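You operate a simulated robot arm through the tools that you are given. There is no shell and no other tool. Be economical: measure what you need, move in short steps, check, and stop when the job is done.

Carry out the task below with a simulated two-armed robot. There is one attempt and no reset: what you move stays moved.

JOB
Hold the red grip, slacken the brass screw and let the spring back gently to 0.
Fine: don't let it fly; then tighten the screw and slide the green slider back to 0.

The check looks at the end state, three seconds after you hand in, the way a careful person would. Anything else that was tipped, shoved, dropped, spilled or broken makes it a failure.

ROBOT AND FRAMES
Two 6-joint arms with two-finger parallel grippers on one trunk, on a base that drives. Base frame: it is fixed to the floor where the robot stands at the start and does not move with it; the origin is under the middle of the robot, x ahead of it, y to its left, z up. Units: m, degrees, N and s.
The left shoulder is at the start at [0.06, 0.187, 1.147], the right one opposite. With the tool pointing down near the work surface each hand reaches from about 0.22 to 0.62 m from the robot's upright axis, wherever it stands, measured 20 degrees to its own side. Places, roughly: brass screw [0.4, 0, 0.9]; red grip [0.5, -0.2, 0.9]; spring board [0.5, -0.1, 0.8]; green slider [0.5, -0.3, 0.8]. Payload 1.57 kg a hand.
Tool frame (each hand has its own): the origin (TCP) lies between the finger pads and is the grasp point; the fingertips stand 0.03 m ahead of it; z points along the fingers, y is the line along which they close. Largest opening 0.11 m; finger width 0.024, thickness 0.012; the body of the gripper, 0.048 by 0.112 m, starts 0.078 m behind the TCP.
Orientation is that of the tool frame in the base frame, as a unit quaternion [x, y, z, w]. With the fingers straight down and closing along the base's y, the tool's x points along the base's -x, its y along +y and its z along -z.

CONTROLS
- The arms move only by the tool play_rows. It takes "left_steps", "right_steps" or both (then of equal length, played together; a hand with none holds still); each is a list of rows, each a list of 6 numbers: the shift along the base's x, y, z in mm, then the turn, a rotation vector about the base's x, y, z in degrees. In form: [[dx, dy, dz, rx, ry, rz], ...]. A call has 1 to 8 rows; each row shifts and turns the commanded pose from where the row before left it. "left_fingers" and "right_fingers" are, for a hand that has rows, the finger opening in mm, from 0 to 110, set as the call begins (left out, the last holds). Rows are played at 5 a second. More than 0.05 m and 8.6 degrees between two rows, or a gripper value outside its range, and nothing of the call is played. Where a pose cannot be reached the arm comes as near as it can. A force on the tool above 80 N (or 10 N above the force at the start of the call, whichever is more), or a blocked arm, ends the call early, and 0.2 s more pass. Each finger travels about 0.153 m/s and halts on what it meets, pressing with about 34 N; the grip force reading is that of the motor and also rises with nothing between the fingers. The clock runs only during rows and for 0.2 s after the last one: add rows that do not move to give the fingers time. The reply holds the time, the measured pose of the TCP, the force on the tool along the base axes, the opening and the grip force, in the units named above and with some noise.
- Cameras (640 x 400 px; columns grow to the right, rows downward): "scene" is now at [0.0041, -0.0194, 1.675]; the picture's right is [-0.31, -0.95, 0.00], its down [-0.82, 0.26, -0.51] and it looks along [0.49, -0.16, -0.86] (base axes); focal length 287 px, centre (320, 200). "left" rides on the left gripper at [0.07, -0.016, -0.141] in its tool frame; the picture's right is [0.23, 0.97, 0.00], its down [-0.86, 0.20, -0.48] and it looks along [-0.47, 0.11, 0.88] (tool axes); focal length 222 px, centre (320, 200). "right" rides on the right gripper at [0.07, 0.016, -0.141] in its tool frame; the picture's right is [-0.23, 0.97, 0.00], its down [-0.86, -0.20, -0.48] and it looks along [-0.47, -0.11, 0.88] (tool axes); focal length 222 px, centre (320, 200). There is no depth. A picture from a camera that has moved, and an enlarged one, comes with that camera's place and axes in the base frame and with its lens.
- get_image(camera): a new picture of that camera. It takes no simulated time.
- raise_lower(by): slides the trunk up (or, below 0, down) by that many m; the arms and the scene camera ride with it, the base frame stays. It gives what a move gives, with no picture.
- steer(legs): drives the robot by 1 to 6 legs, each [ahead, left, turn to the left] in m, m and degrees, along the robot's own axes; the way and the turn of a leg run together, so that a leg with both is an arc; at most 1.5 m and 180 degrees a leg. The arms and the cameras ride along, it lands a little off, and it stops where it bumps. It gives what a move gives.
- head_to(pan, tilt): turns the head with the scene camera to pan (to the left, within 86 degrees either way) and tilt (down, from -29 to 69), counted from straight ahead of the robot. It gives what a move gives.
- inspect(camera, box): a new picture of the part [left, top, right, bottom] of that camera's present view, enlarged. It takes no simulated time.
- close_job(): hands the job in; it is judged then, once.

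Work in short steps. Places have to be worked out from the pictures, the camera data and where the tool is seen: move nearer, look again, correct. Check each grasp and each placing, and mend what went wrong. You have 120 turns and 100 pictures in all, those below and enlarged ones among them. Open the grippers and draw the arms clear of the work before you hand the job in, unless the task says otherwise; then end with one line.

The tools are called after ">>>" by a JSON object that holds its "fn" and its "kwargs". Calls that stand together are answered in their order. play_rows: Moves the arms, as the interface text tells. Its arguments: {"type":"object","properties":{"left_steps":{"type":"array","items":{"type":"array","items":{"type":"number"}}},"left_fingers":{"type":"number"},"right_steps":{"type":"array","items":{"type":"array","items":{"type":"number"}}},"right_fingers":{"type":"number"}},"required":[]} The other tools are called the same way: raise_lower (by) slides the trunk up or down; steer (legs) drives the base; head_to (pan, tilt) turns the head that bears the scene camera; get_image (camera) takes a picture; inspect (camera, box) takes an enlarged picture of a part of a camera's view; close_job () hands the job in.

At the start:

```text
t: 0.0
left_position: [0.3363, 0.0713, 1.2237]
left_tcp_rot: [0.0, 1.0, -0.001, 0.0]
left_force: [0.2, 0.7, -0.8]
left_width: 0.1097
left_gripper_force: 0.2
right_position: [0.3423, -0.3186, 1.2195]
right_tcp_rot: [0.0, 1.0, 0.0, 0.0]
right_force: [-0.4, 0.2, 0.3]
right_width: 0.1102
right_gripper_force: 0.0
trunk travel left (down, up): [-0.775, 0.215]
robot x, y, heading: [0.0003, -0.0024, 0.1]
head pan, tilt: [-18.0, 59.1]
```

scene: 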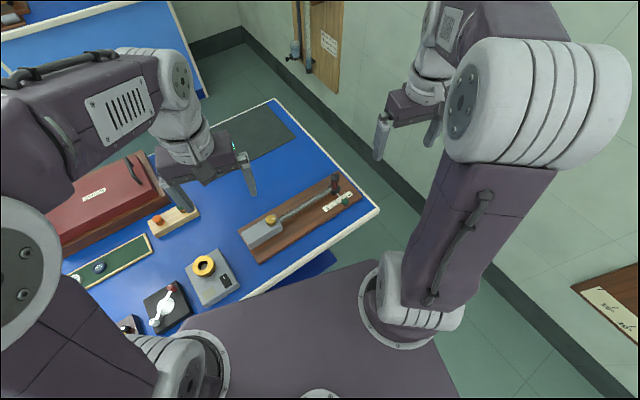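
right: 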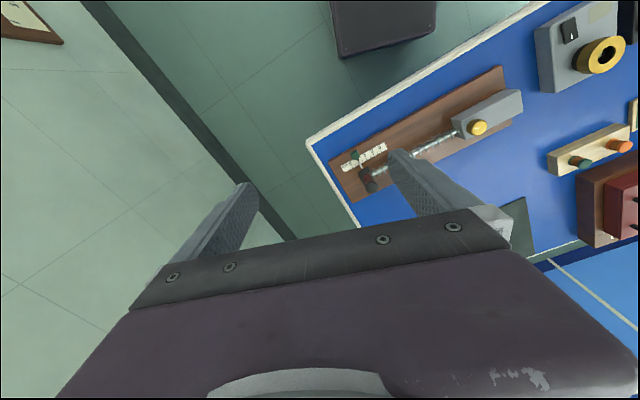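
left: 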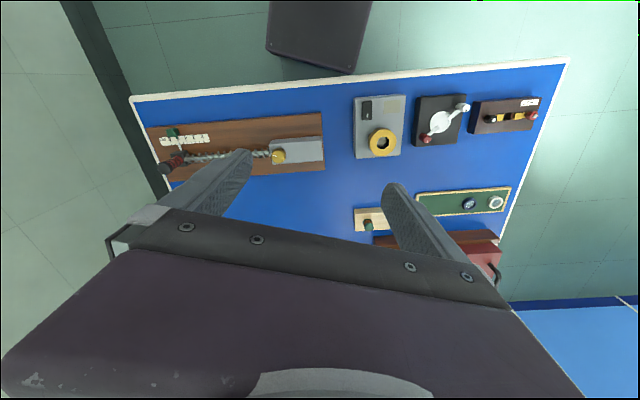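

The spring board lies at the right, with a block with a brass screw, a rod/spring, and a red grip. I look closer at it.

>>> {"fn": "inspect", "kwargs": {"camera": "scene", "box": [220, 150, 400, 270]}}

>>> {"fn": "inspect", "kwargs": {"camera": "left", "box": [130, 90, 340, 220]}}

>>> {"fn": "inspect", "kwargs": {"camera": "right", "box": [300, 60, 540, 210]}}

```text
3.33 times, centred on (310, 210) of scene
camera zoom: at [0.0041, -0.0194, 1.675], right [-0.31, -0.95, 0.0], down [-0.82, 0.26, -0.51], along [0.49, -0.16, -0.86], focal length 956 px, centre (353, 167)
```

zoom: 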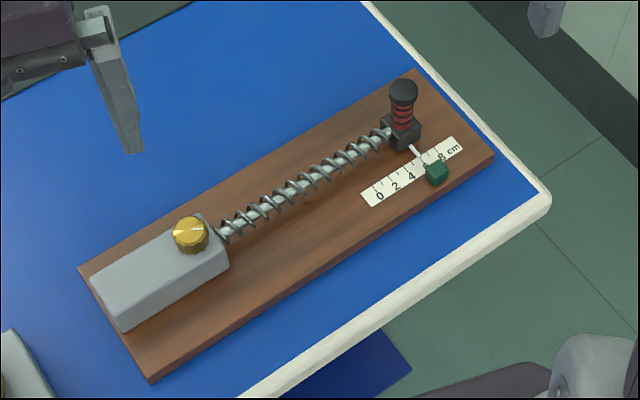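

```text
3.05 times, centred on (235, 155) of left
camera zoom: at [0.2671, 0.0558, 1.3626], right [-0.23, 0.97, 0.0], down [0.86, 0.2, 0.48], along [0.47, 0.11, -0.88], focal length 677 px, centre (579, 337)
```

zoom: 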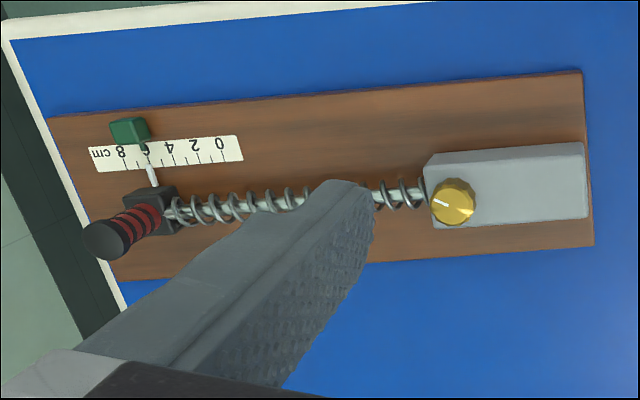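

```text
2.67 times, centred on (420, 135) of right
camera zoom: at [0.2736, -0.303, 1.3598], right [0.23, 0.97, 0.0], down [0.86, -0.2, 0.48], along [0.47, -0.11, -0.88], focal length 592 px, centre (53, 373)
```

zoom: 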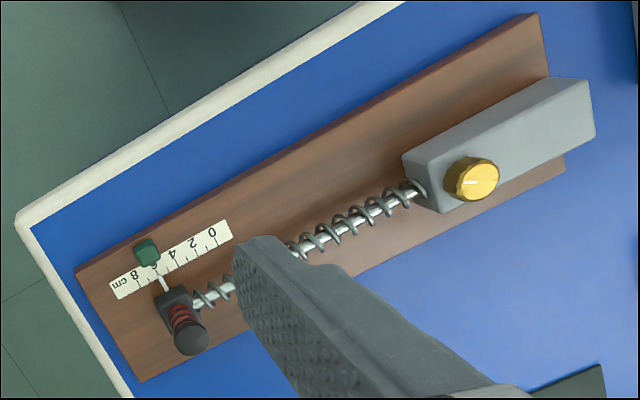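

Triangulating: red grip top ≈ (0.516,-0.238,0.90), screw ≈ (0.427,0,0.895), and the board axis outward ≈ (0.30,-0.954). I move the right hand to above the grip, with the fingers turned to close along the rod.

>>> {"fn": "play_rows", "kwargs": {"right_steps": [[28, 13.5, -35, 0, 0, 2.9], [28, 13.5, -35, 0, 0, 2.9], [28, 13.5, -35, 0, 0, 2.9], [28, 13.5, -35, 0, 0, 2.9], [28, 13.5, -35, 0, 0, 2.9], [28, 13.5, -35, 0, 0, 2.9], [0, 0, 0, 0, 0, 0]], "right_fingers": 80}}

>>> {"fn": "get_image", "kwargs": {"camera": "right"}}

>>> {"fn": "get_image", "kwargs": {"camera": "scene"}}

```text
t: 1.6
left_position: [0.3362, 0.0709, 1.222]
left_tcp_rot: [0.0, 1.0, 0.0, 0.0]
left_force: [-0.2, -0.8, -0.6]
left_width: 0.1099
left_gripper_force: 0.0
right_position: [0.5091, -0.2361, 1.0104]
right_tcp_rot: [-0.151, 0.989, 0.0, 0.0]
right_force: [-0.8, -0.1, 0.2]
right_width: 0.0798
right_gripper_force: 0.0
trunk travel left (down, up): [-0.775, 0.215]
robot x, y, heading: [0.0019, -0.0033, -0.0]
head pan, tilt: [-18.0, 59.1]
```

```text
93 pictures are left
camera right: at [0.4388, -0.242, 1.1489], right [-0.08, 1.0, 0.0], down [0.88, 0.07, 0.48], along [0.48, 0.04, -0.88], focal length 222 px, centre (320, 200)
```

right: 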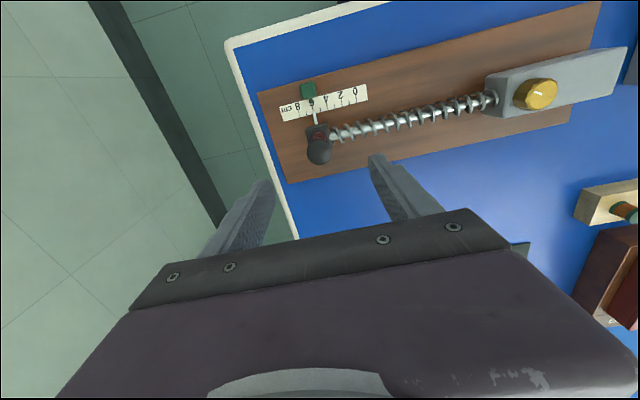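

```text
92 pictures are left
camera scene: at [0.0033, -0.0195, 1.675], right [-0.31, -0.95, 0.0], down [-0.82, 0.26, -0.51], along [0.49, -0.16, -0.86], focal length 287 px, centre (320, 200)
```

scene: 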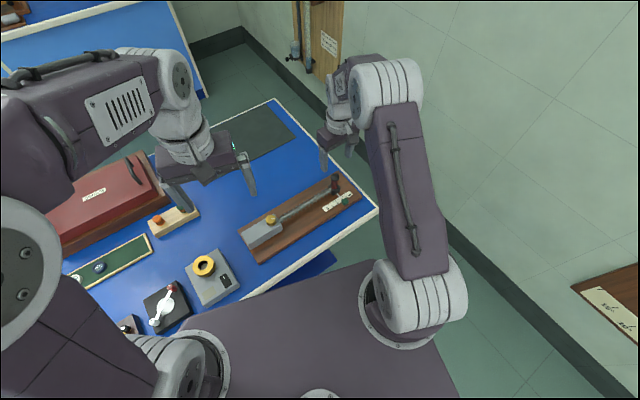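

>>> {"fn": "inspect", "kwargs": {"camera": "right", "box": [250, 60, 410, 200]}}

>>> {"fn": "inspect", "kwargs": {"camera": "scene", "box": [310, 160, 374, 220]}}

```text
2.86 times, centred on (330, 130) of right
camera zoom: at [0.4388, -0.242, 1.1489], right [-0.08, 1.0, 0.0], down [0.88, 0.07, 0.48], along [0.48, 0.04, -0.88], focal length 635 px, centre (291, 400)
```

zoom: 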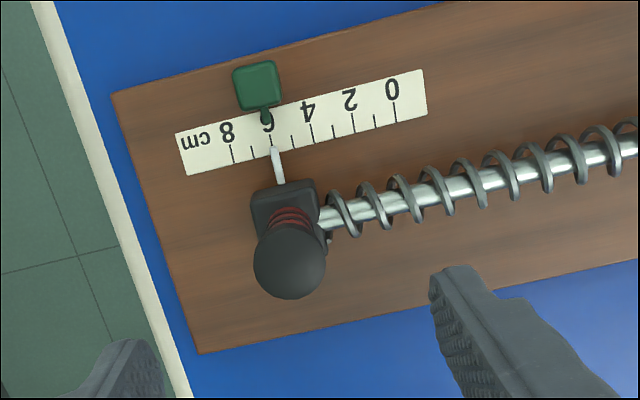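

```text
6.67 times, centred on (342, 190) of scene
camera zoom: at [0.0033, -0.0195, 1.675], right [-0.31, -0.95, 0.0], down [-0.82, 0.26, -0.51], along [0.49, -0.16, -0.86], focal length 1913 px, centre (173, 267)
```

zoom: 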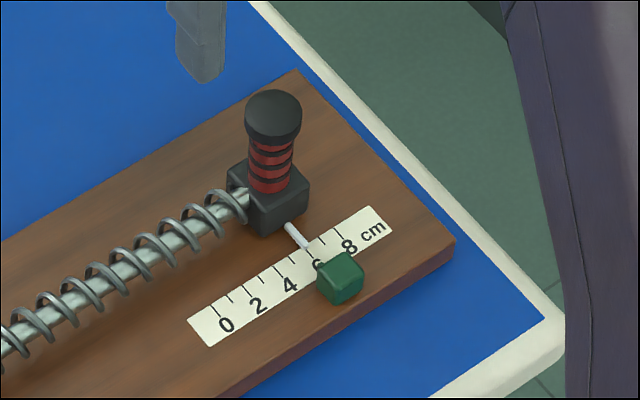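

The pointer and the green slider both stand near 6; the grip cap is centred at (0.511,-0.236), top ≈ 0.91, red part 0.855–0.89. I lower the right hand around it to z≈0.893 with the fingers open, then check.

>>> {"fn": "play_rows", "kwargs": {"right_steps": [[2, 0.5, -40, 0, 0, 0], [0, 0, -40, 0, 0, 0], [0, 0, -25, 0, 0, 0], [0, 0, -12, 0, 0, 0], [0, 0, 0, 0, 0, 0]], "right_fingers": 60}}

>>> {"fn": "get_image", "kwargs": {"camera": "right"}}

>>> {"fn": "inspect", "kwargs": {"camera": "scene", "box": [300, 140, 380, 220]}}

```text
t: 2.8
left_position: [0.3374, 0.0712, 1.2208]
left_tcp_rot: [-0.001, 1.0, 0.0, 0.0]
left_force: [-0.3, -0.4, 0.7]
left_width: 0.1099
left_gripper_force: 0.0
right_position: [0.5119, -0.2377, 0.8917]
right_tcp_rot: [-0.151, 0.989, 0.001, 0.0]
right_force: [-0.5, -0.6, 0.7]
right_width: 0.0599
right_gripper_force: 0.1
trunk travel left (down, up): [-0.775, 0.215]
robot x, y, heading: [0.005, -0.0001, 0.0]
head pan, tilt: [-18.0, 59.1]
```

```text
89 pictures are left
camera right: at [0.442, -0.2432, 1.0324], right [-0.07, 1.0, 0.0], down [0.88, 0.07, 0.48], along [0.48, 0.04, -0.88], focal length 222 px, centre (320, 200)
```

right: 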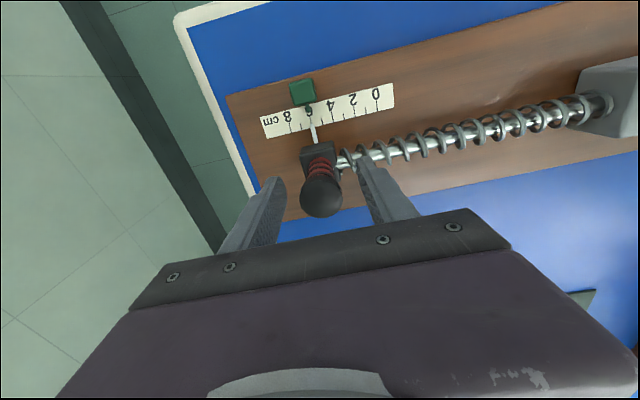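

```text
5.00 times, centred on (340, 180) of scene
camera zoom: at [0.004, -0.0194, 1.675], right [-0.31, -0.95, 0.0], down [-0.82, 0.26, -0.51], along [0.49, -0.16, -0.86], focal length 1435 px, centre (220, 300)
```

zoom: 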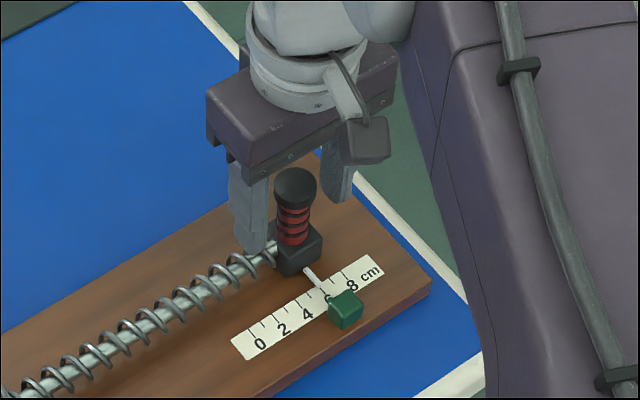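

The fingers straddle the grip properly. I close them and let them settle.

>>> {"fn": "play_rows", "kwargs": {"right_steps": [[0, 0, 0, 0, 0, 0], [0, 0, 0, 0, 0, 0], [0, 0, 0, 0, 0, 0]], "right_fingers": 0}}

>>> {"fn": "inspect", "kwargs": {"camera": "scene", "box": [300, 140, 380, 220]}}

```text
t: 3.6
left_position: [0.336, 0.0728, 1.2219]
left_tcp_rot: [0.0, 1.0, 0.0, 0.0]
left_force: [0.0, 0.7, -0.5]
left_width: 0.11
left_gripper_force: 0.1
right_position: [0.5132, -0.2357, 0.8919]
right_tcp_rot: [-0.151, 0.988, 0.0, -0.001]
right_force: [-3.3, 5.5, -4.3]
right_width: 0.0276
right_gripper_force: 38.2
trunk travel left (down, up): [-0.775, 0.215]
robot x, y, heading: [0.0036, -0.0035, 0.2]
head pan, tilt: [-18.0, 59.1]
```

```text
5.00 times, centred on (340, 180) of scene
camera zoom: at [0.0039, -0.0182, 1.675], right [-0.31, -0.95, 0.0], down [-0.82, 0.26, -0.51], along [0.49, -0.16, -0.86], focal length 1435 px, centre (220, 300)
```

zoom: 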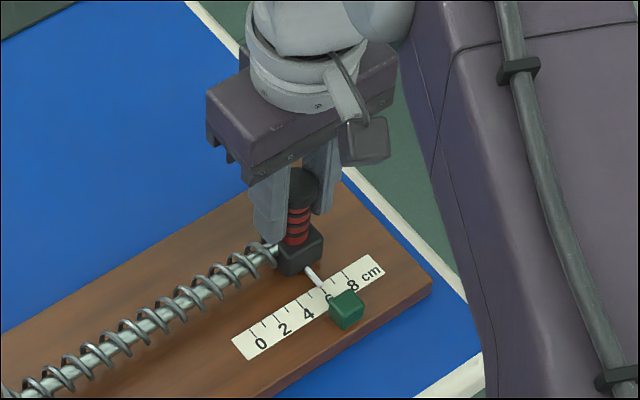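

Grip held (27.6 mm on the cap). Now the left hand goes over the brass screw, pre-turned clockwise so it can then turn counterclockwise.

>>> {"fn": "play_rows", "kwargs": {"left_steps": [[15, -12, -36, 0, 0, -8], [15, -12, -36, 0, 0, -8], [15, -12, -36, 0, 0, -8], [15, -12, -36, 0, 0, -8], [15, -12, -36, 0, 0, -8], [15, -12, -36, 0, 0, -8], [0, 0, 0, 0, 0, 0]], "left_fingers": 70}}

>>> {"fn": "get_image", "kwargs": {"camera": "left"}}

>>> {"fn": "get_image", "kwargs": {"camera": "scene"}}

```text
t: 5.2
left_position: [0.4264, -0.0015, 1.005]
left_tcp_rot: [0.408, 0.913, -0.001, 0.001]
left_force: [-0.6, 0.2, 0.2]
left_width: 0.0699
left_gripper_force: 0.1
right_position: [0.5117, -0.2369, 0.8935]
right_tcp_rot: [-0.152, 0.988, 0.0, -0.001]
right_force: [-3.8, 7.4, -5.8]
right_width: 0.028
right_gripper_force: 38.0
trunk travel left (down, up): [-0.775, 0.215]
robot x, y, heading: [-0.0021, -0.0005, 0.0]
head pan, tilt: [-18.0, 59.1]
```

```text
86 pictures are left
camera left: at [0.3687, 0.0414, 1.146], right [0.57, 0.82, 0.0], down [0.72, -0.5, 0.48], along [0.39, -0.28, -0.88], focal length 222 px, centre (320, 200)
```

left: 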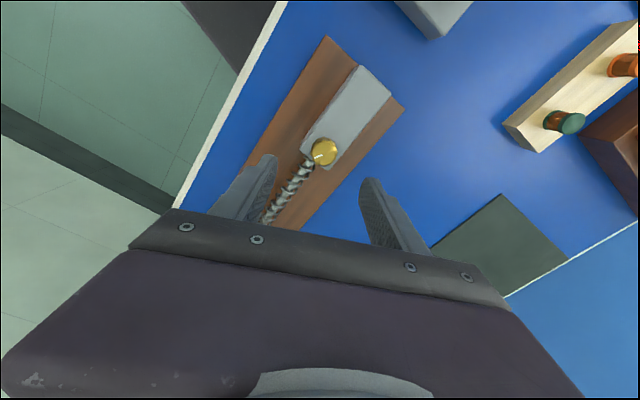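

```text
85 pictures are left
camera scene: at [0.0042, -0.0179, 1.675], right [-0.31, -0.95, 0.0], down [-0.82, 0.26, -0.51], along [0.49, -0.16, -0.86], focal length 287 px, centre (320, 200)
```

scene: 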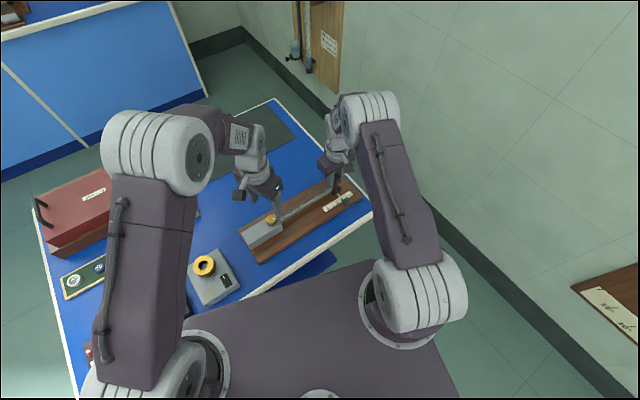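

>>> {"fn": "inspect", "kwargs": {"camera": "left", "box": [260, 100, 380, 210]}}

>>> {"fn": "inspect", "kwargs": {"camera": "scene", "box": [230, 180, 310, 250]}}

```text
3.64 times, centred on (320, 155) of left
camera zoom: at [0.3687, 0.0414, 1.146], right [0.57, 0.82, 0.0], down [0.72, -0.5, 0.48], along [0.39, -0.28, -0.88], focal length 808 px, centre (320, 364)
```

zoom: 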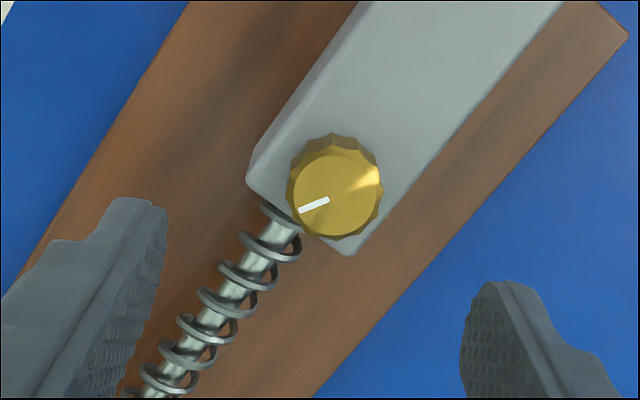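

```text
5.71 times, centred on (270, 215) of scene
camera zoom: at [0.0042, -0.0179, 1.675], right [-0.31, -0.95, 0.0], down [-0.82, 0.26, -0.51], along [0.49, -0.16, -0.86], focal length 1640 px, centre (606, 114)
```

zoom: 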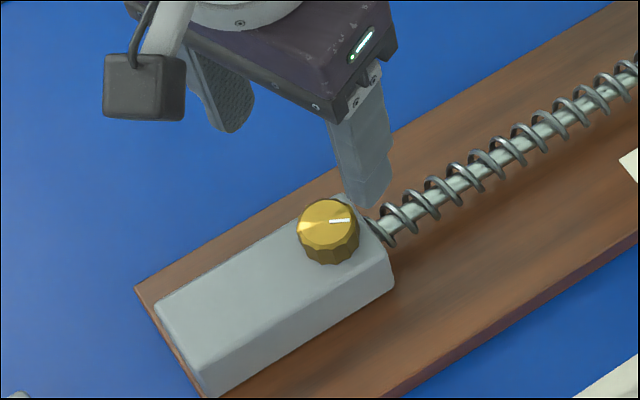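

Screw knob's top centre ≈ (0.436,-0.002,0.882), Ø ≈ 30 mm, mark visible. Lower the left hand so the tips reach ≈0.872, then close.

>>> {"fn": "play_rows", "kwargs": {"left_steps": [[10, 0, -30, 0, 0, 0], [0, 0, -40, 0, 0, 0], [0, 0, -26, 0, 0, 0], [0, 0, -5, 0, 0, 0], [0, 0, 0, 0, 0, 0]], "left_fingers": 60}}

>>> {"fn": "get_image", "kwargs": {"camera": "left"}}

>>> {"fn": "inspect", "kwargs": {"camera": "scene", "box": [230, 180, 310, 250]}}

```text
t: 6.4
left_position: [0.4359, -0.0004, 0.9058]
left_tcp_rot: [0.407, 0.914, -0.001, 0.0]
left_force: [0.5, 0.2, 0.3]
left_width: 0.06
left_gripper_force: 0.0
right_position: [0.5123, -0.2373, 0.8931]
right_tcp_rot: [-0.151, 0.988, 0.0, 0.0]
right_force: [-7.0, 8.4, -9.0]
right_width: 0.0276
right_gripper_force: 37.7
trunk travel left (down, up): [-0.775, 0.215]
robot x, y, heading: [0.0021, 0.0002, -0.2]
head pan, tilt: [-18.0, 59.1]
```

```text
82 pictures are left
camera left: at [0.3779, 0.0419, 1.0452], right [0.57, 0.82, 0.0], down [0.72, -0.5, 0.48], along [0.39, -0.27, -0.88], focal length 222 px, centre (320, 200)
```

left: 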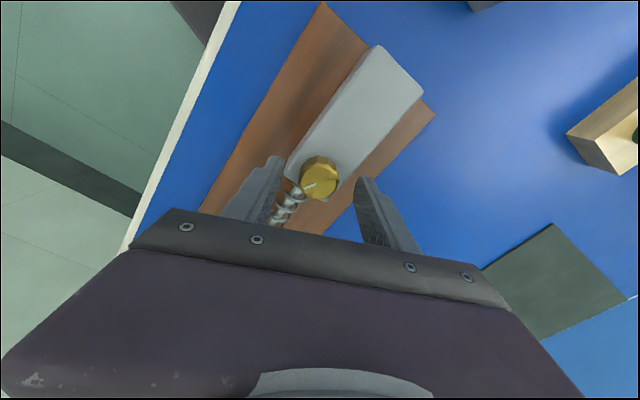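

```text
5.71 times, centred on (270, 215) of scene
camera zoom: at [0.0041, -0.0181, 1.675], right [-0.31, -0.95, 0.0], down [-0.82, 0.26, -0.51], along [0.49, -0.16, -0.86], focal length 1640 px, centre (606, 114)
```

zoom: 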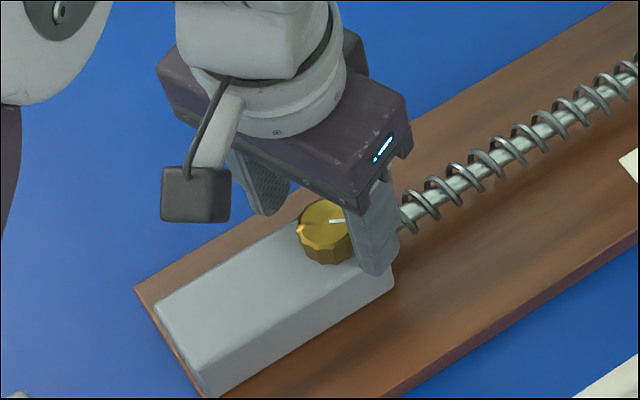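

Knob centre now reads ≈(0.432,0.003); I shift 3 mm, lower 3 mm, and then close on it.

>>> {"fn": "play_rows", "kwargs": {"left_steps": [[-3, 3, -3, 0, 0, 0], [0, 0, 0, 0, 0, 0]]}}

>>> {"fn": "play_rows", "kwargs": {"left_steps": [[0, 0, 0, 0, 0, 0], [0, 0, 0, 0, 0, 0], [0, 0, 0, 0, 0, 0]], "left_fingers": 0}}

>>> {"fn": "inspect", "kwargs": {"camera": "left", "box": [260, 120, 380, 230]}}

```text
t: 7.0
left_position: [0.4337, 0.0035, 0.9022]
left_tcp_rot: [0.406, 0.914, 0.001, 0.0]
left_force: [0.5, -0.5, 0.3]
left_width: 0.06
left_gripper_force: 0.0
right_position: [0.5131, -0.2379, 0.8937]
right_tcp_rot: [-0.151, 0.988, -0.001, 0.0]
right_force: [-7.6, 8.5, -9.7]
right_width: 0.0275
right_gripper_force: 38.0
trunk travel left (down, up): [-0.775, 0.215]
robot x, y, heading: [-0.0009, -0.0007, -0.0]
head pan, tilt: [-18.0, 59.1]
```

```text
t: 7.8
left_position: [0.432, 0.0032, 0.9023]
left_tcp_rot: [0.407, 0.914, 0.0, 0.0]
left_force: [-9.5, -9.4, 1.6]
left_width: 0.0313
left_gripper_force: 40.2
right_position: [0.5131, -0.2374, 0.8923]
right_tcp_rot: [-0.151, 0.988, 0.0, 0.0]
right_force: [-1.7, 14.6, -13.1]
right_width: 0.0277
right_gripper_force: 38.4
trunk travel left (down, up): [-0.775, 0.215]
robot x, y, heading: [-0.0003, 0.0001, 0.1]
head pan, tilt: [-18.0, 59.1]
```

```text
3.64 times, centred on (320, 175) of left
camera zoom: at [0.3743, 0.0444, 1.0429], right [0.57, 0.82, 0.0], down [0.72, -0.5, 0.48], along [0.39, -0.27, -0.88], focal length 808 px, centre (320, 291)
```

zoom: 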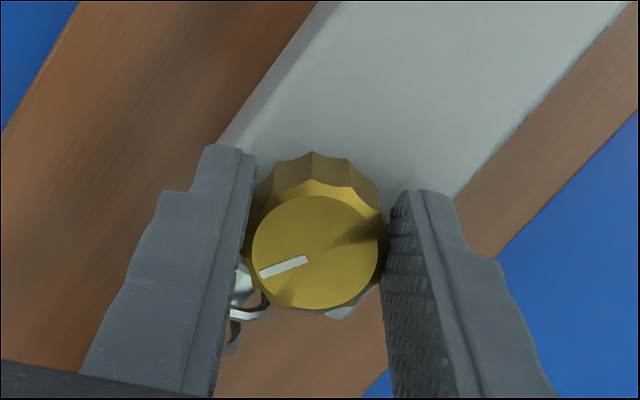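

The screw is held (31 mm). Turn it counterclockwise slowly, 8 × 5°, watching the right hand's force.

>>> {"fn": "play_rows", "kwargs": {"left_steps": [[0, 0, 0, 0, 0, 5], [0, 0, 0, 0, 0, 5], [0, 0, 0, 0, 0, 5], [0, 0, 0, 0, 0, 5], [0, 0, 0, 0, 0, 5], [0, 0, 0, 0, 0, 5], [0, 0, 0, 0, 0, 5], [0, 0, 0, 0, 0, 5]]}}

>>> {"fn": "inspect", "kwargs": {"camera": "left", "box": [260, 120, 380, 230]}}

>>> {"fn": "inspect", "kwargs": {"camera": "scene", "box": [300, 140, 380, 220]}}

```text
t: 9.6
left_position: [0.4314, 0.0, 0.9017]
left_tcp_rot: [0.07, 0.998, 0.001, 0.0]
left_force: [-25.1, -29.9, -6.4]
left_width: 0.0311
left_gripper_force: 39.9
right_position: [0.5121, -0.2404, 0.8939]
right_tcp_rot: [-0.151, 0.988, 0.001, 0.002]
right_force: [11.9, 9.7, -1.6]
right_width: 0.0277
right_gripper_force: 37.9
trunk travel left (down, up): [-0.775, 0.215]
robot x, y, heading: [-0.0016, 0.0039, 0.1]
head pan, tilt: [-18.0, 59.1]
```

```text
3.64 times, centred on (320, 175) of left
camera zoom: at [0.3604, -0.0066, 1.0427], right [-0.09, 1.0, 0.0], down [0.87, 0.08, 0.48], along [0.48, 0.05, -0.88], focal length 808 px, centre (320, 291)
```

zoom: 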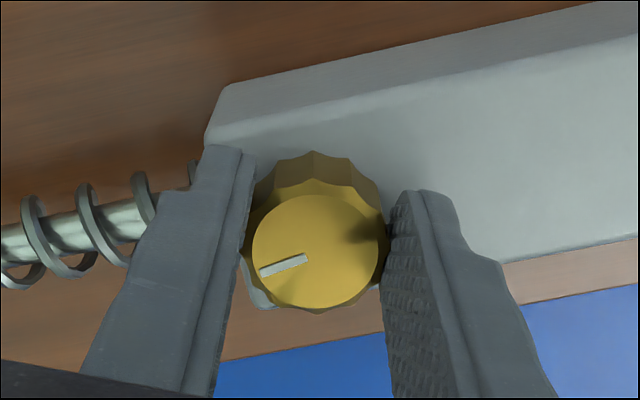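

```text
5.00 times, centred on (340, 180) of scene
camera zoom: at [0.0025, -0.0247, 1.675], right [-0.31, -0.95, 0.0], down [-0.82, 0.27, -0.51], along [0.49, -0.16, -0.86], focal length 1435 px, centre (220, 300)
```

zoom: 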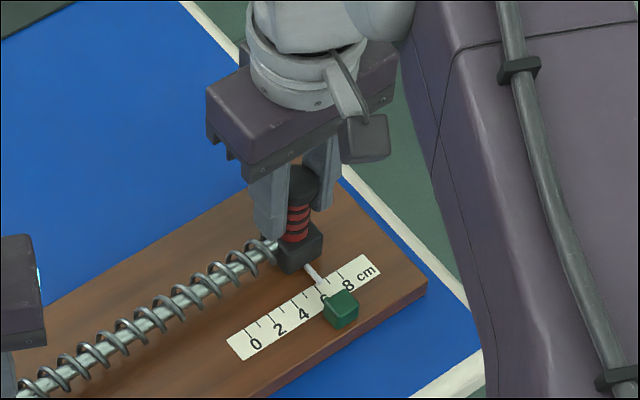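

The knob follows the hand (≈39°), but the left hand carries a side load of ~39 N. I relax that by shifting the command with the force, without turning.

>>> {"fn": "play_rows", "kwargs": {"left_steps": [[-1, -1.5, 0, 0, 0, 0], [-1, -1, 0, 0, 0, 0], [0, 0, 0, 0, 0, 0]]}}

>>> {"fn": "get_image", "kwargs": {"camera": "scene"}}

```text
t: 10.4
left_position: [0.4313, -0.0008, 0.9022]
left_tcp_rot: [0.07, 0.998, 0.001, 0.001]
left_force: [-11.7, -20.3, -31.8]
left_width: 0.0315
left_gripper_force: 40.3
right_position: [0.5121, -0.2386, 0.8939]
right_tcp_rot: [-0.151, 0.989, 0.001, 0.001]
right_force: [2.0, 6.8, 20.2]
right_width: 0.0276
right_gripper_force: 38.2
trunk travel left (down, up): [-0.775, 0.215]
robot x, y, heading: [-0.0015, 0.0021, -0.2]
head pan, tilt: [-18.0, 59.1]
```

```text
77 pictures are left
camera scene: at [0.0028, -0.0212, 1.6749], right [-0.31, -0.95, 0.0], down [-0.82, 0.27, -0.51], along [0.49, -0.16, -0.86], focal length 287 px, centre (320, 200)
```

scene: 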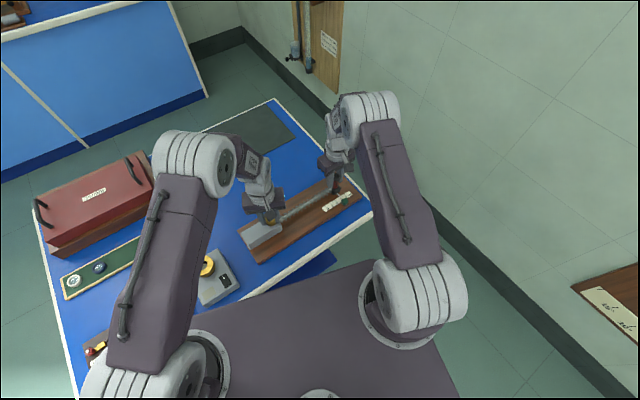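

Side load is shrinking; the body sways a bit (left pulled down, right pushed up). I continue relaxing the left hand.

>>> {"fn": "play_rows", "kwargs": {"left_steps": [[-1, -2, -1, 0, 0, 0], [0, -1, -1, 0, 0, 0], [0, 0, 0, 0, 0, 0], [0, 0, 0, 0, 0, 0]]}}

```text
t: 11.4
left_position: [0.4315, 0.0012, 0.902]
left_tcp_rot: [0.069, 0.998, -0.002, 0.002]
left_force: [8.5, 16.2, 9.6]
left_width: 0.031
left_gripper_force: 39.9
right_position: [0.5107, -0.2338, 0.8937]
right_tcp_rot: [-0.152, 0.988, -0.001, -0.001]
right_force: [-6.0, 3.2, 5.7]
right_width: 0.0277
right_gripper_force: 38.7
trunk travel left (down, up): [-0.775, 0.215]
robot x, y, heading: [0.0013, -0.0006, 0.2]
head pan, tilt: [-18.0, 59.1]
```

Roughly balanced now. Continue turning counterclockwise another 40°.

>>> {"fn": "play_rows", "kwargs": {"left_steps": [[0.5, 1, 0.5, 0, 0, 5], [0, 0, 0, 0, 0, 5], [0, 0, 0, 0, 0, 5], [0, 0, 0, 0, 0, 5], [0, 0, 0, 0, 0, 5], [0, 0, 0, 0, 0, 5], [0, 0, 0, 0, 0, 5], [0, 0, 0, 0, 0, 5]]}}

>>> {"fn": "inspect", "kwargs": {"camera": "left", "box": [260, 120, 380, 230]}}

>>> {"fn": "inspect", "kwargs": {"camera": "scene", "box": [300, 140, 380, 220]}}

```text
t: 13.2
left_position: [0.4315, -0.0041, 0.9015]
left_tcp_rot: [-0.277, 0.961, -0.002, 0.002]
left_force: [16.0, -4.0, 28.9]
left_width: 0.0312
left_gripper_force: 40.3
right_position: [0.5132, -0.2381, 0.8932]
right_tcp_rot: [-0.151, 0.989, -0.001, 0.0]
right_force: [-5.3, 4.9, -1.1]
right_width: 0.0276
right_gripper_force: 38.2
trunk travel left (down, up): [-0.775, 0.215]
robot x, y, heading: [0.0002, -0.0003, -0.1]
head pan, tilt: [-18.0, 59.1]
```

```text
3.64 times, centred on (320, 175) of left
camera zoom: at [0.3807, -0.053, 1.0421], right [-0.71, 0.7, -0.01], down [0.62, 0.62, 0.48], along [0.34, 0.34, -0.88], focal length 808 px, centre (320, 291)
```

zoom: 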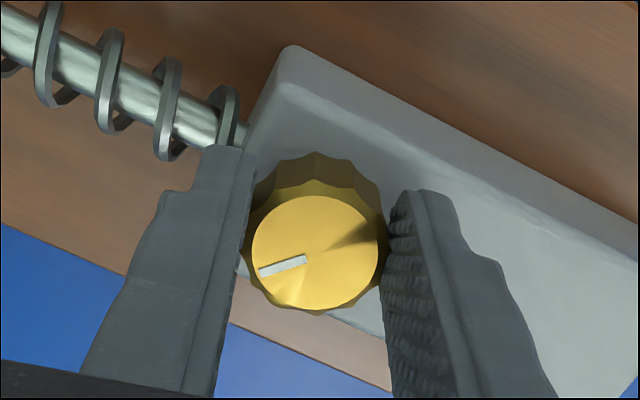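

```text
5.00 times, centred on (340, 180) of scene
camera zoom: at [0.0031, -0.0194, 1.6752], right [-0.31, -0.95, 0.0], down [-0.82, 0.27, -0.51], along [0.49, -0.16, -0.86], focal length 1435 px, centre (220, 300)
```

zoom: 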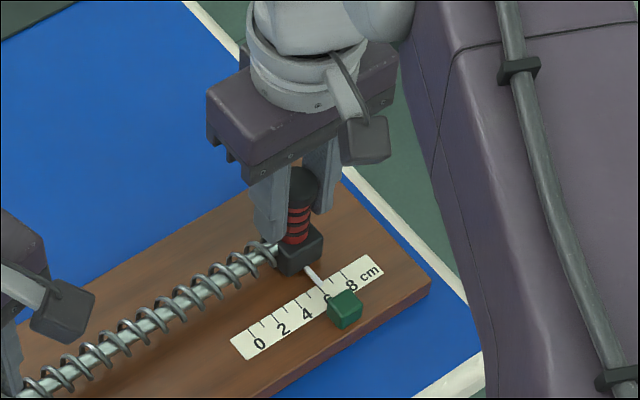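

Screw has turned about 80° with the mark fixed in the fingers; the right hand is steady. I relieve the load (up 2 mm, +1 mm x) and turn another 40°.

>>> {"fn": "play_rows", "kwargs": {"left_steps": [[1, 0, 1.5, 0, 0, 5], [0, 0, 0.5, 0, 0, 5], [0, 0, 0, 0, 0, 5], [0, 0, 0, 0, 0, 5], [0, 0, 0, 0, 0, 5], [0, 0, 0, 0, 0, 5], [0, 0, 0, 0, 0, 5], [0, 0, 0, 0, 0, 5]]}}

>>> {"fn": "inspect", "kwargs": {"camera": "left", "box": [260, 120, 380, 230]}}

```text
t: 15.0
left_position: [0.434, -0.0054, 0.9019]
left_tcp_rot: [-0.588, 0.809, -0.002, 0.002]
left_force: [24.4, -23.2, -29.4]
left_width: 0.0312
left_gripper_force: 39.7
right_position: [0.515, -0.2414, 0.8918]
right_tcp_rot: [-0.151, 0.989, 0.002, -0.001]
right_force: [-14.8, 0.8, 29.6]
right_width: 0.0277
right_gripper_force: 37.9
trunk travel left (down, up): [-0.775, 0.215]
robot x, y, heading: [-0.0006, -0.0006, -0.1]
head pan, tilt: [-18.0, 59.1]
```

```text
3.64 times, centred on (320, 175) of left
camera zoom: at [0.4278, -0.0757, 1.0424], right [-1.0, 0.08, -0.01], down [0.07, 0.88, 0.48], along [0.04, 0.48, -0.88], focal length 808 px, centre (320, 291)
```

zoom: 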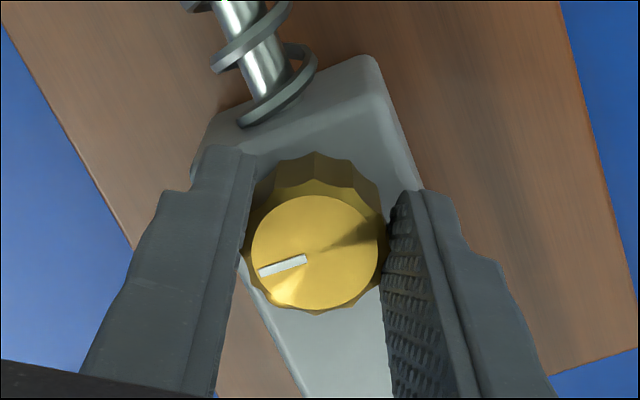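

About 119° turned. Knob axis works out at (0.4354,-0.0006) with my TCP 5 mm off it, explaining the side load. I relax the left hand and then probe whether the rod is free with a small right-hand move inward.

>>> {"fn": "play_rows", "kwargs": {"left_steps": [[1, -1, -1, 0, 0, 0], [1, -1, -0.5, 0, 0, 0], [0, 0, 0, 0, 0, 0], [0, 0, 0, 0, 0, 0]]}}

>>> {"fn": "play_rows", "kwargs": {"right_steps": [[-0.3, 0.95, 0, 0, 0, 0], [-0.3, 0.95, 0, 0, 0, 0], [-0.3, 0.95, 0, 0, 0, 0], [0, 0, 0, 0, 0, 0]]}}

>>> {"fn": "inspect", "kwargs": {"camera": "scene", "box": [300, 140, 380, 220]}}

```text
t: 16.0
left_position: [0.4356, -0.0062, 0.9012]
left_tcp_rot: [-0.587, 0.809, 0.001, 0.001]
left_force: [1.4, -11.5, 31.3]
left_width: 0.0306
left_gripper_force: 39.8
right_position: [0.5136, -0.2389, 0.8924]
right_tcp_rot: [-0.152, 0.988, 0.001, 0.001]
right_force: [5.6, 8.0, -21.5]
right_width: 0.0277
right_gripper_force: 37.8
trunk travel left (down, up): [-0.775, 0.215]
robot x, y, heading: [0.0016, -0.0016, 0.1]
head pan, tilt: [-18.0, 59.1]
```

```text
t: 17.0
left_position: [0.4337, -0.0043, 0.8997]
left_tcp_rot: [-0.588, 0.809, 0.001, -0.001]
left_force: [-3.8, -5.9, 32.0]
left_width: 0.0313
left_gripper_force: 40.2
right_position: [0.5117, -0.2362, 0.8931]
right_tcp_rot: [-0.151, 0.989, 0.001, -0.001]
right_force: [8.9, 8.4, -29.2]
right_width: 0.0279
right_gripper_force: 38.1
trunk travel left (down, up): [-0.775, 0.215]
robot x, y, heading: [0.0033, 0.0008, -0.3]
head pan, tilt: [-18.0, 59.1]
```

```text
5.00 times, centred on (340, 180) of scene
camera zoom: at [0.0064, -0.0211, 1.6749], right [-0.31, -0.95, 0.0], down [-0.82, 0.27, -0.51], along [0.49, -0.16, -0.86], focal length 1435 px, centre (220, 300)
```

zoom: 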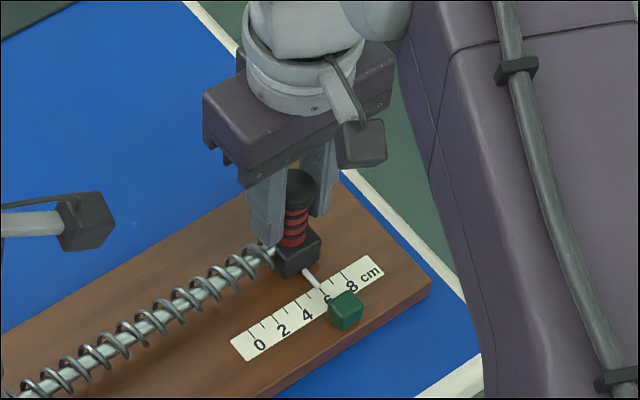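

>>> {"fn": "inspect", "kwargs": {"camera": "right", "box": [250, 70, 400, 170]}}

```text
4.00 times, centred on (325, 120) of right
camera zoom: at [0.4418, -0.2413, 1.032], right [-0.07, 1.0, 0.0], down [0.88, 0.06, 0.48], along [0.47, 0.04, -0.88], focal length 888 px, centre (300, 520)
```

zoom: 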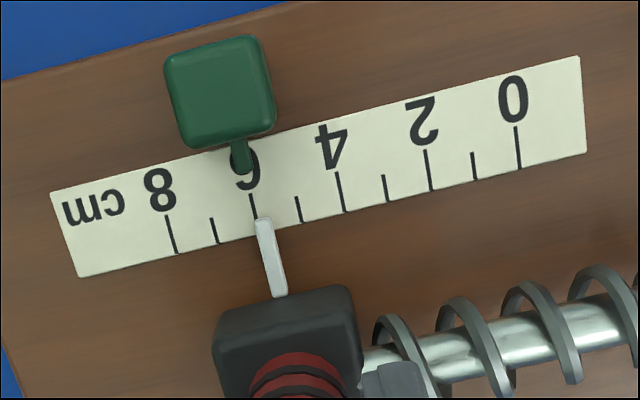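

Now the scale is readable: pointer ≈5.9, green slider ≈6. I relieve the vertical loads a bit and move the right hand 4 mm further inward as a freedom test.

>>> {"fn": "play_rows", "kwargs": {"right_steps": [[-0.3, 0.95, -0.5, 0, 0, 0], [-0.3, 0.95, -0.5, 0, 0, 0], [-0.3, 0.95, 0, 0, 0, 0], [-0.3, 0.95, 0, 0, 0, 0], [0, 0, 0, 0, 0, 0]], "left_steps": [[0, 0, 0.5, 0, 0, 0], [0, 0, 0.5, 0, 0, 0], [0, 0, 0, 0, 0, 0], [0, 0, 0, 0, 0, 0], [0, 0, 0, 0, 0, 0]]}}

>>> {"fn": "inspect", "kwargs": {"camera": "right", "box": [250, 70, 400, 170]}}

```text
t: 18.2
left_position: [0.434, -0.0055, 0.9]
left_tcp_rot: [-0.588, 0.809, 0.0, 0.001]
left_force: [15.2, -8.8, -33.7]
left_width: 0.0312
left_gripper_force: 40.0
right_position: [0.5111, -0.2322, 0.8917]
right_tcp_rot: [-0.15, 0.989, 0.0, 0.0]
right_force: [-14.3, 0.6, 25.9]
right_width: 0.0277
right_gripper_force: 37.9
trunk travel left (down, up): [-0.775, 0.215]
robot x, y, heading: [-0.002, -0.002, -0.1]
head pan, tilt: [-18.0, 59.1]
```

```text
4.00 times, centred on (325, 120) of right
camera zoom: at [0.4402, -0.2369, 1.0318], right [-0.07, 1.0, 0.0], down [0.88, 0.06, 0.48], along [0.48, 0.04, -0.88], focal length 888 px, centre (300, 520)
```

zoom: 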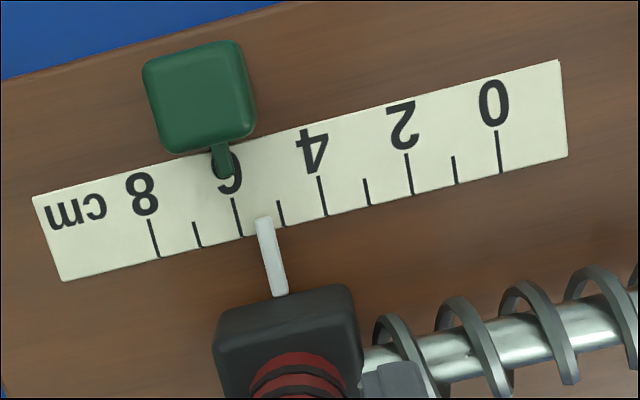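

The rod is free: pointer moved to ≈5.4 with low force, slider stayed at 6. I let the spring back slowly, 3 mm a row, with the left hand still on the screw.

>>> {"fn": "play_rows", "kwargs": {"right_steps": [[-0.9, 2.86, 0.5, 0, 0, 0], [-0.9, 2.86, 0, 0, 0, 0], [-0.9, 2.86, 0, 0, 0, 0], [-0.9, 2.86, 0, 0, 0, 0], [-0.9, 2.86, 0, 0, 0, 0], [-0.9, 2.86, 0, 0, 0, 0], [-0.9, 2.86, 0, 0, 0, 0], [0, 0, 0, 0, 0, 0]], "left_steps": [[0.5, 0, -0.5, 0, 0, 0], [0, 0, 0, 0, 0, 0], [0, 0, 0, 0, 0, 0], [0, 0, 0, 0, 0, 0], [0, 0, 0, 0, 0, 0], [0, 0, 0, 0, 0, 0], [0, 0, 0, 0, 0, 0], [0, 0, 0, 0, 0, 0]]}}

>>> {"fn": "inspect", "kwargs": {"camera": "right", "box": [220, 60, 460, 220]}}

>>> {"fn": "inspect", "kwargs": {"camera": "scene", "box": [220, 130, 380, 260]}}

```text
t: 20.0
left_position: [0.4336, -0.0041, 0.8999]
left_tcp_rot: [-0.588, 0.809, 0.001, -0.001]
left_force: [5.1, -5.7, -25.8]
left_width: 0.0314
left_gripper_force: 40.3
right_position: [0.5046, -0.211, 0.8925]
right_tcp_rot: [-0.152, 0.988, 0.001, -0.002]
right_force: [-12.4, 0.6, 10.1]
right_width: 0.0276
right_gripper_force: 38.0
trunk travel left (down, up): [-0.775, 0.215]
robot x, y, heading: [0.004, 0.0027, -0.2]
head pan, tilt: [-18.0, 59.1]
```

```text
2.50 times, centred on (340, 140) of right
camera zoom: at [0.4339, -0.2167, 1.0318], right [-0.07, 1.0, 0.0], down [0.88, 0.07, 0.48], along [0.48, 0.04, -0.88], focal length 555 px, centre (270, 350)
```

zoom: 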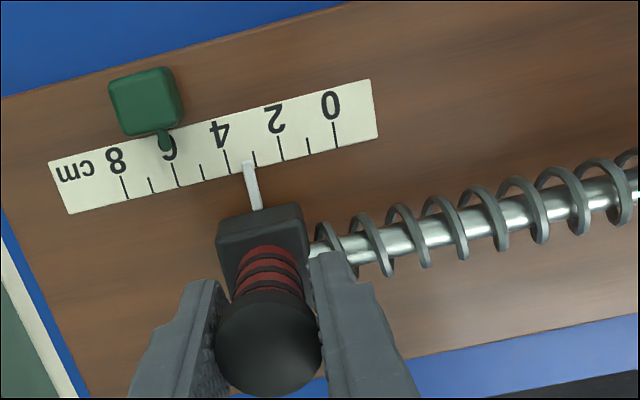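

```text
3.08 times, centred on (300, 195) of scene
camera zoom: at [0.0045, -0.0203, 1.675], right [-0.31, -0.95, 0.0], down [-0.82, 0.27, -0.51], along [0.49, -0.16, -0.86], focal length 883 px, centre (382, 215)
```

zoom: 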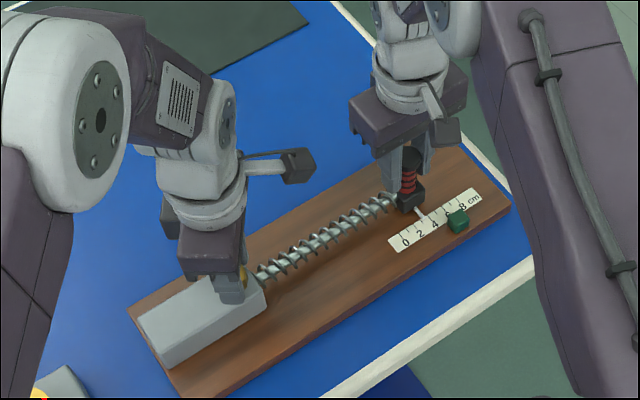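

Pointer ≈3.3, forces small. Continue 21 mm inward and check clearance between the left camera and the right gripper.

>>> {"fn": "play_rows", "kwargs": {"right_steps": [[-0.9, 2.86, 0, 0, 0, 0], [-0.9, 2.86, 0, 0, 0, 0], [-0.9, 2.86, 0, 0, 0, 0], [-0.9, 2.86, 0, 0, 0, 0], [-0.9, 2.86, 0, 0, 0, 0], [-0.9, 2.86, 0, 0, 0, 0], [-0.9, 2.86, 0, 0, 0, 0], [0, 0, 0, 0, 0, 0]]}}

>>> {"fn": "inspect", "kwargs": {"camera": "right", "box": [220, 60, 460, 220]}}

>>> {"fn": "inspect", "kwargs": {"camera": "scene", "box": [220, 130, 380, 260]}}

```text
t: 21.8
left_position: [0.4349, -0.0042, 0.9008]
left_tcp_rot: [-0.588, 0.809, 0.0, -0.001]
left_force: [3.2, -2.6, -26.8]
left_width: 0.0309
left_gripper_force: 40.0
right_position: [0.4978, -0.1914, 0.8921]
right_tcp_rot: [-0.151, 0.989, 0.0, -0.001]
right_force: [-14.0, -1.7, 4.1]
right_width: 0.0279
right_gripper_force: 37.8
trunk travel left (down, up): [-0.775, 0.215]
robot x, y, heading: [-0.0032, -0.002, 0.2]
head pan, tilt: [-18.0, 59.1]
```

```text
2.50 times, centred on (340, 140) of right
camera zoom: at [0.4274, -0.1965, 1.0317], right [-0.07, 1.0, 0.0], down [0.88, 0.06, 0.48], along [0.48, 0.04, -0.88], focal length 555 px, centre (270, 350)
```

zoom: 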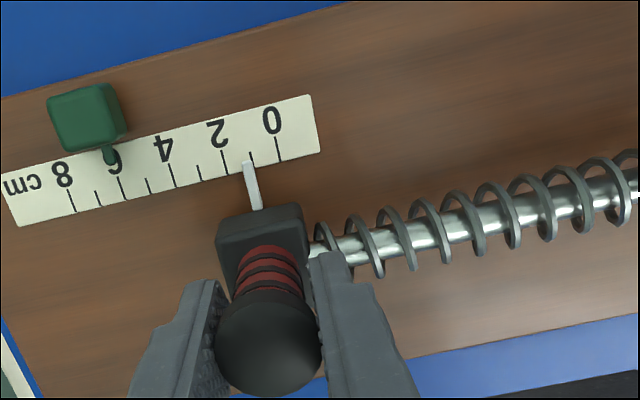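

```text
3.08 times, centred on (300, 195) of scene
camera zoom: at [0.0046, -0.0203, 1.6749], right [-0.31, -0.95, 0.0], down [-0.82, 0.27, -0.51], along [0.49, -0.16, -0.86], focal length 883 px, centre (382, 215)
```

zoom: 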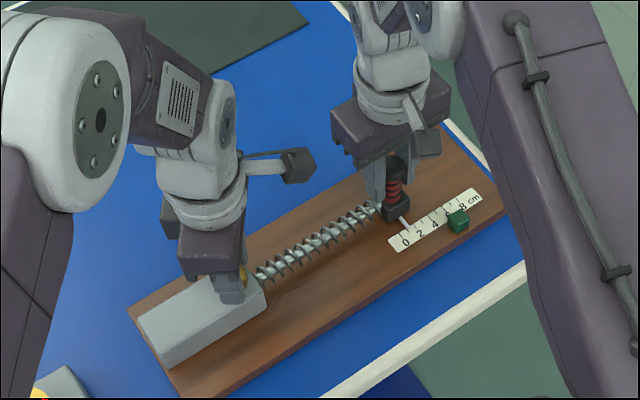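

Pointer ≈1.2, clearance fine. Move 9 mm more.

>>> {"fn": "play_rows", "kwargs": {"right_steps": [[-0.7, 1.9, 0, 0, 0, 0], [-0.7, 1.9, 0, 0, 0, 0], [-0.7, 1.9, 0, 0, 0, 0], [-0.7, 1.9, 0, 0, 0, 0], [-0.3, 0.95, 0, 0, 0, 0], [0, 0, 0, 0, 0, 0], [0, 0, 0, 0, 0, 0]]}}

>>> {"fn": "inspect", "kwargs": {"camera": "right", "box": [250, 70, 400, 170]}}

```text
t: 23.4
left_position: [0.435, -0.0047, 0.9011]
left_tcp_rot: [-0.588, 0.809, 0.0, 0.0]
left_force: [-9.8, -2.6, -2.2]
left_width: 0.0313
left_gripper_force: 40.3
right_position: [0.4958, -0.1825, 0.8924]
right_tcp_rot: [-0.15, 0.989, -0.001, 0.0]
right_force: [-0.7, 3.4, -20.0]
right_width: 0.0278
right_gripper_force: 38.1
trunk travel left (down, up): [-0.775, 0.215]
robot x, y, heading: [-0.0016, 0.0026, -0.0]
head pan, tilt: [-18.0, 59.1]
```

```text
4.00 times, centred on (325, 120) of right
camera zoom: at [0.4246, -0.1881, 1.0317], right [-0.07, 1.0, 0.0], down [0.88, 0.07, 0.48], along [0.48, 0.04, -0.88], focal length 888 px, centre (300, 520)
```

zoom: 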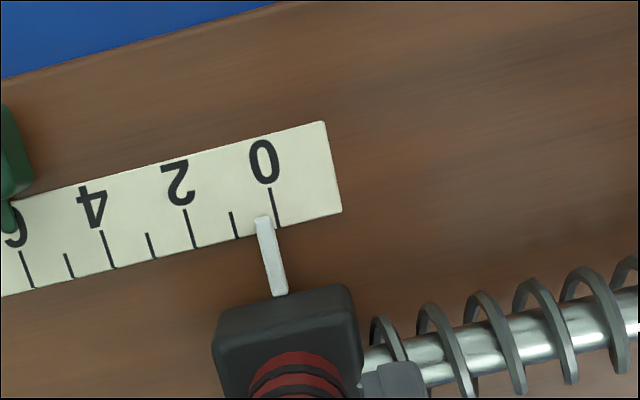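

Pointer ≈0.3. Check with the scene camera too.

>>> {"fn": "inspect", "kwargs": {"camera": "scene", "box": [310, 170, 358, 200]}}

```text
13.33 times, centred on (334, 185) of scene
camera zoom: at [0.005, -0.0204, 1.675], right [-0.31, -0.95, 0.0], down [-0.82, 0.26, -0.51], along [0.49, -0.16, -0.86], focal length 3826 px, centre (133, 400)
```

zoom: 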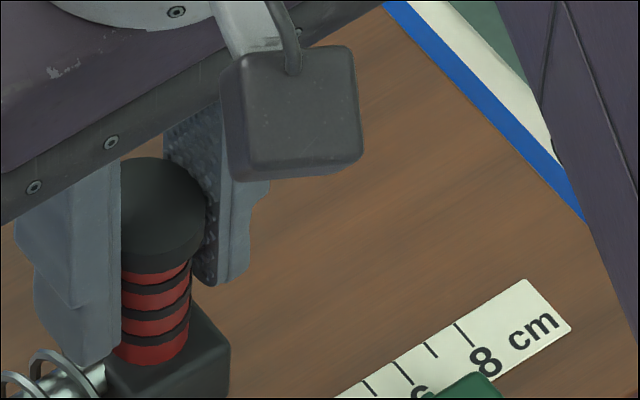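

>>> {"fn": "inspect", "kwargs": {"camera": "scene", "box": [308, 188, 356, 218]}}

```text
13.33 times, centred on (332, 203) of scene
camera zoom: at [0.005, -0.0204, 1.675], right [-0.31, -0.95, 0.0], down [-0.82, 0.26, -0.51], along [0.49, -0.16, -0.86], focal length 3826 px, centre (160, 160)
```

zoom: 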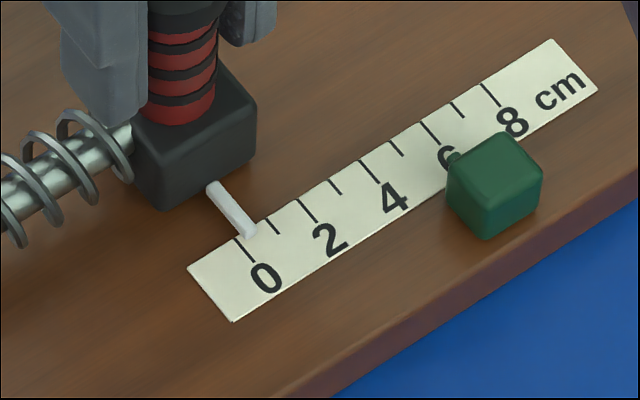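

Both views suggest ≈0.2 cm remaining. Move 2 mm more and look again.

>>> {"fn": "play_rows", "kwargs": {"right_steps": [[-0.3, 0.95, 0, 0, 0, 0], [-0.3, 0.95, 0, 0, 0, 0], [0, 0, 0, 0, 0, 0], [0, 0, 0, 0, 0, 0]]}}

>>> {"fn": "inspect", "kwargs": {"camera": "right", "box": [280, 90, 352, 138]}}

>>> {"fn": "inspect", "kwargs": {"camera": "scene", "box": [308, 194, 340, 214]}}

```text
t: 24.4
left_position: [0.435, -0.0047, 0.9006]
left_tcp_rot: [-0.587, 0.809, 0.002, 0.0]
left_force: [-16.4, -2.1, 8.5]
left_width: 0.0313
left_gripper_force: 40.1
right_position: [0.4957, -0.1813, 0.8924]
right_tcp_rot: [-0.151, 0.989, 0.0, 0.0]
right_force: [6.9, 5.5, -28.1]
right_width: 0.0275
right_gripper_force: 38.0
trunk travel left (down, up): [-0.775, 0.215]
robot x, y, heading: [0.0022, 0.0009, 0.1]
head pan, tilt: [-18.0, 59.1]
```

```text
8.33 times, centred on (316, 114) of right
camera zoom: at [0.4241, -0.1868, 1.0317], right [-0.07, 1.0, 0.0], down [0.88, 0.06, 0.48], along [0.48, 0.04, -0.88], focal length 1851 px, centre (353, 917)
```

zoom: 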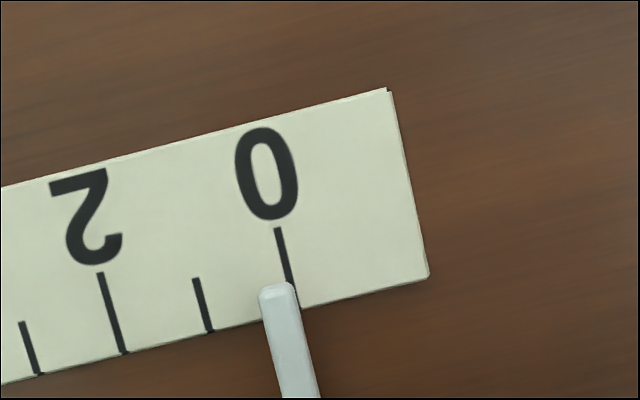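

```text
16.00 times, centred on (324, 204) of scene
camera zoom: at [0.0051, -0.0204, 1.675], right [-0.31, -0.95, 0.0], down [-0.82, 0.26, -0.51], along [0.49, -0.16, -0.86], focal length 4591 px, centre (256, 136)
```

zoom: 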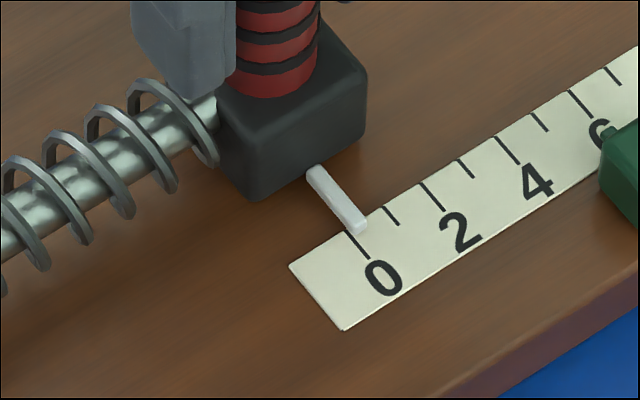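

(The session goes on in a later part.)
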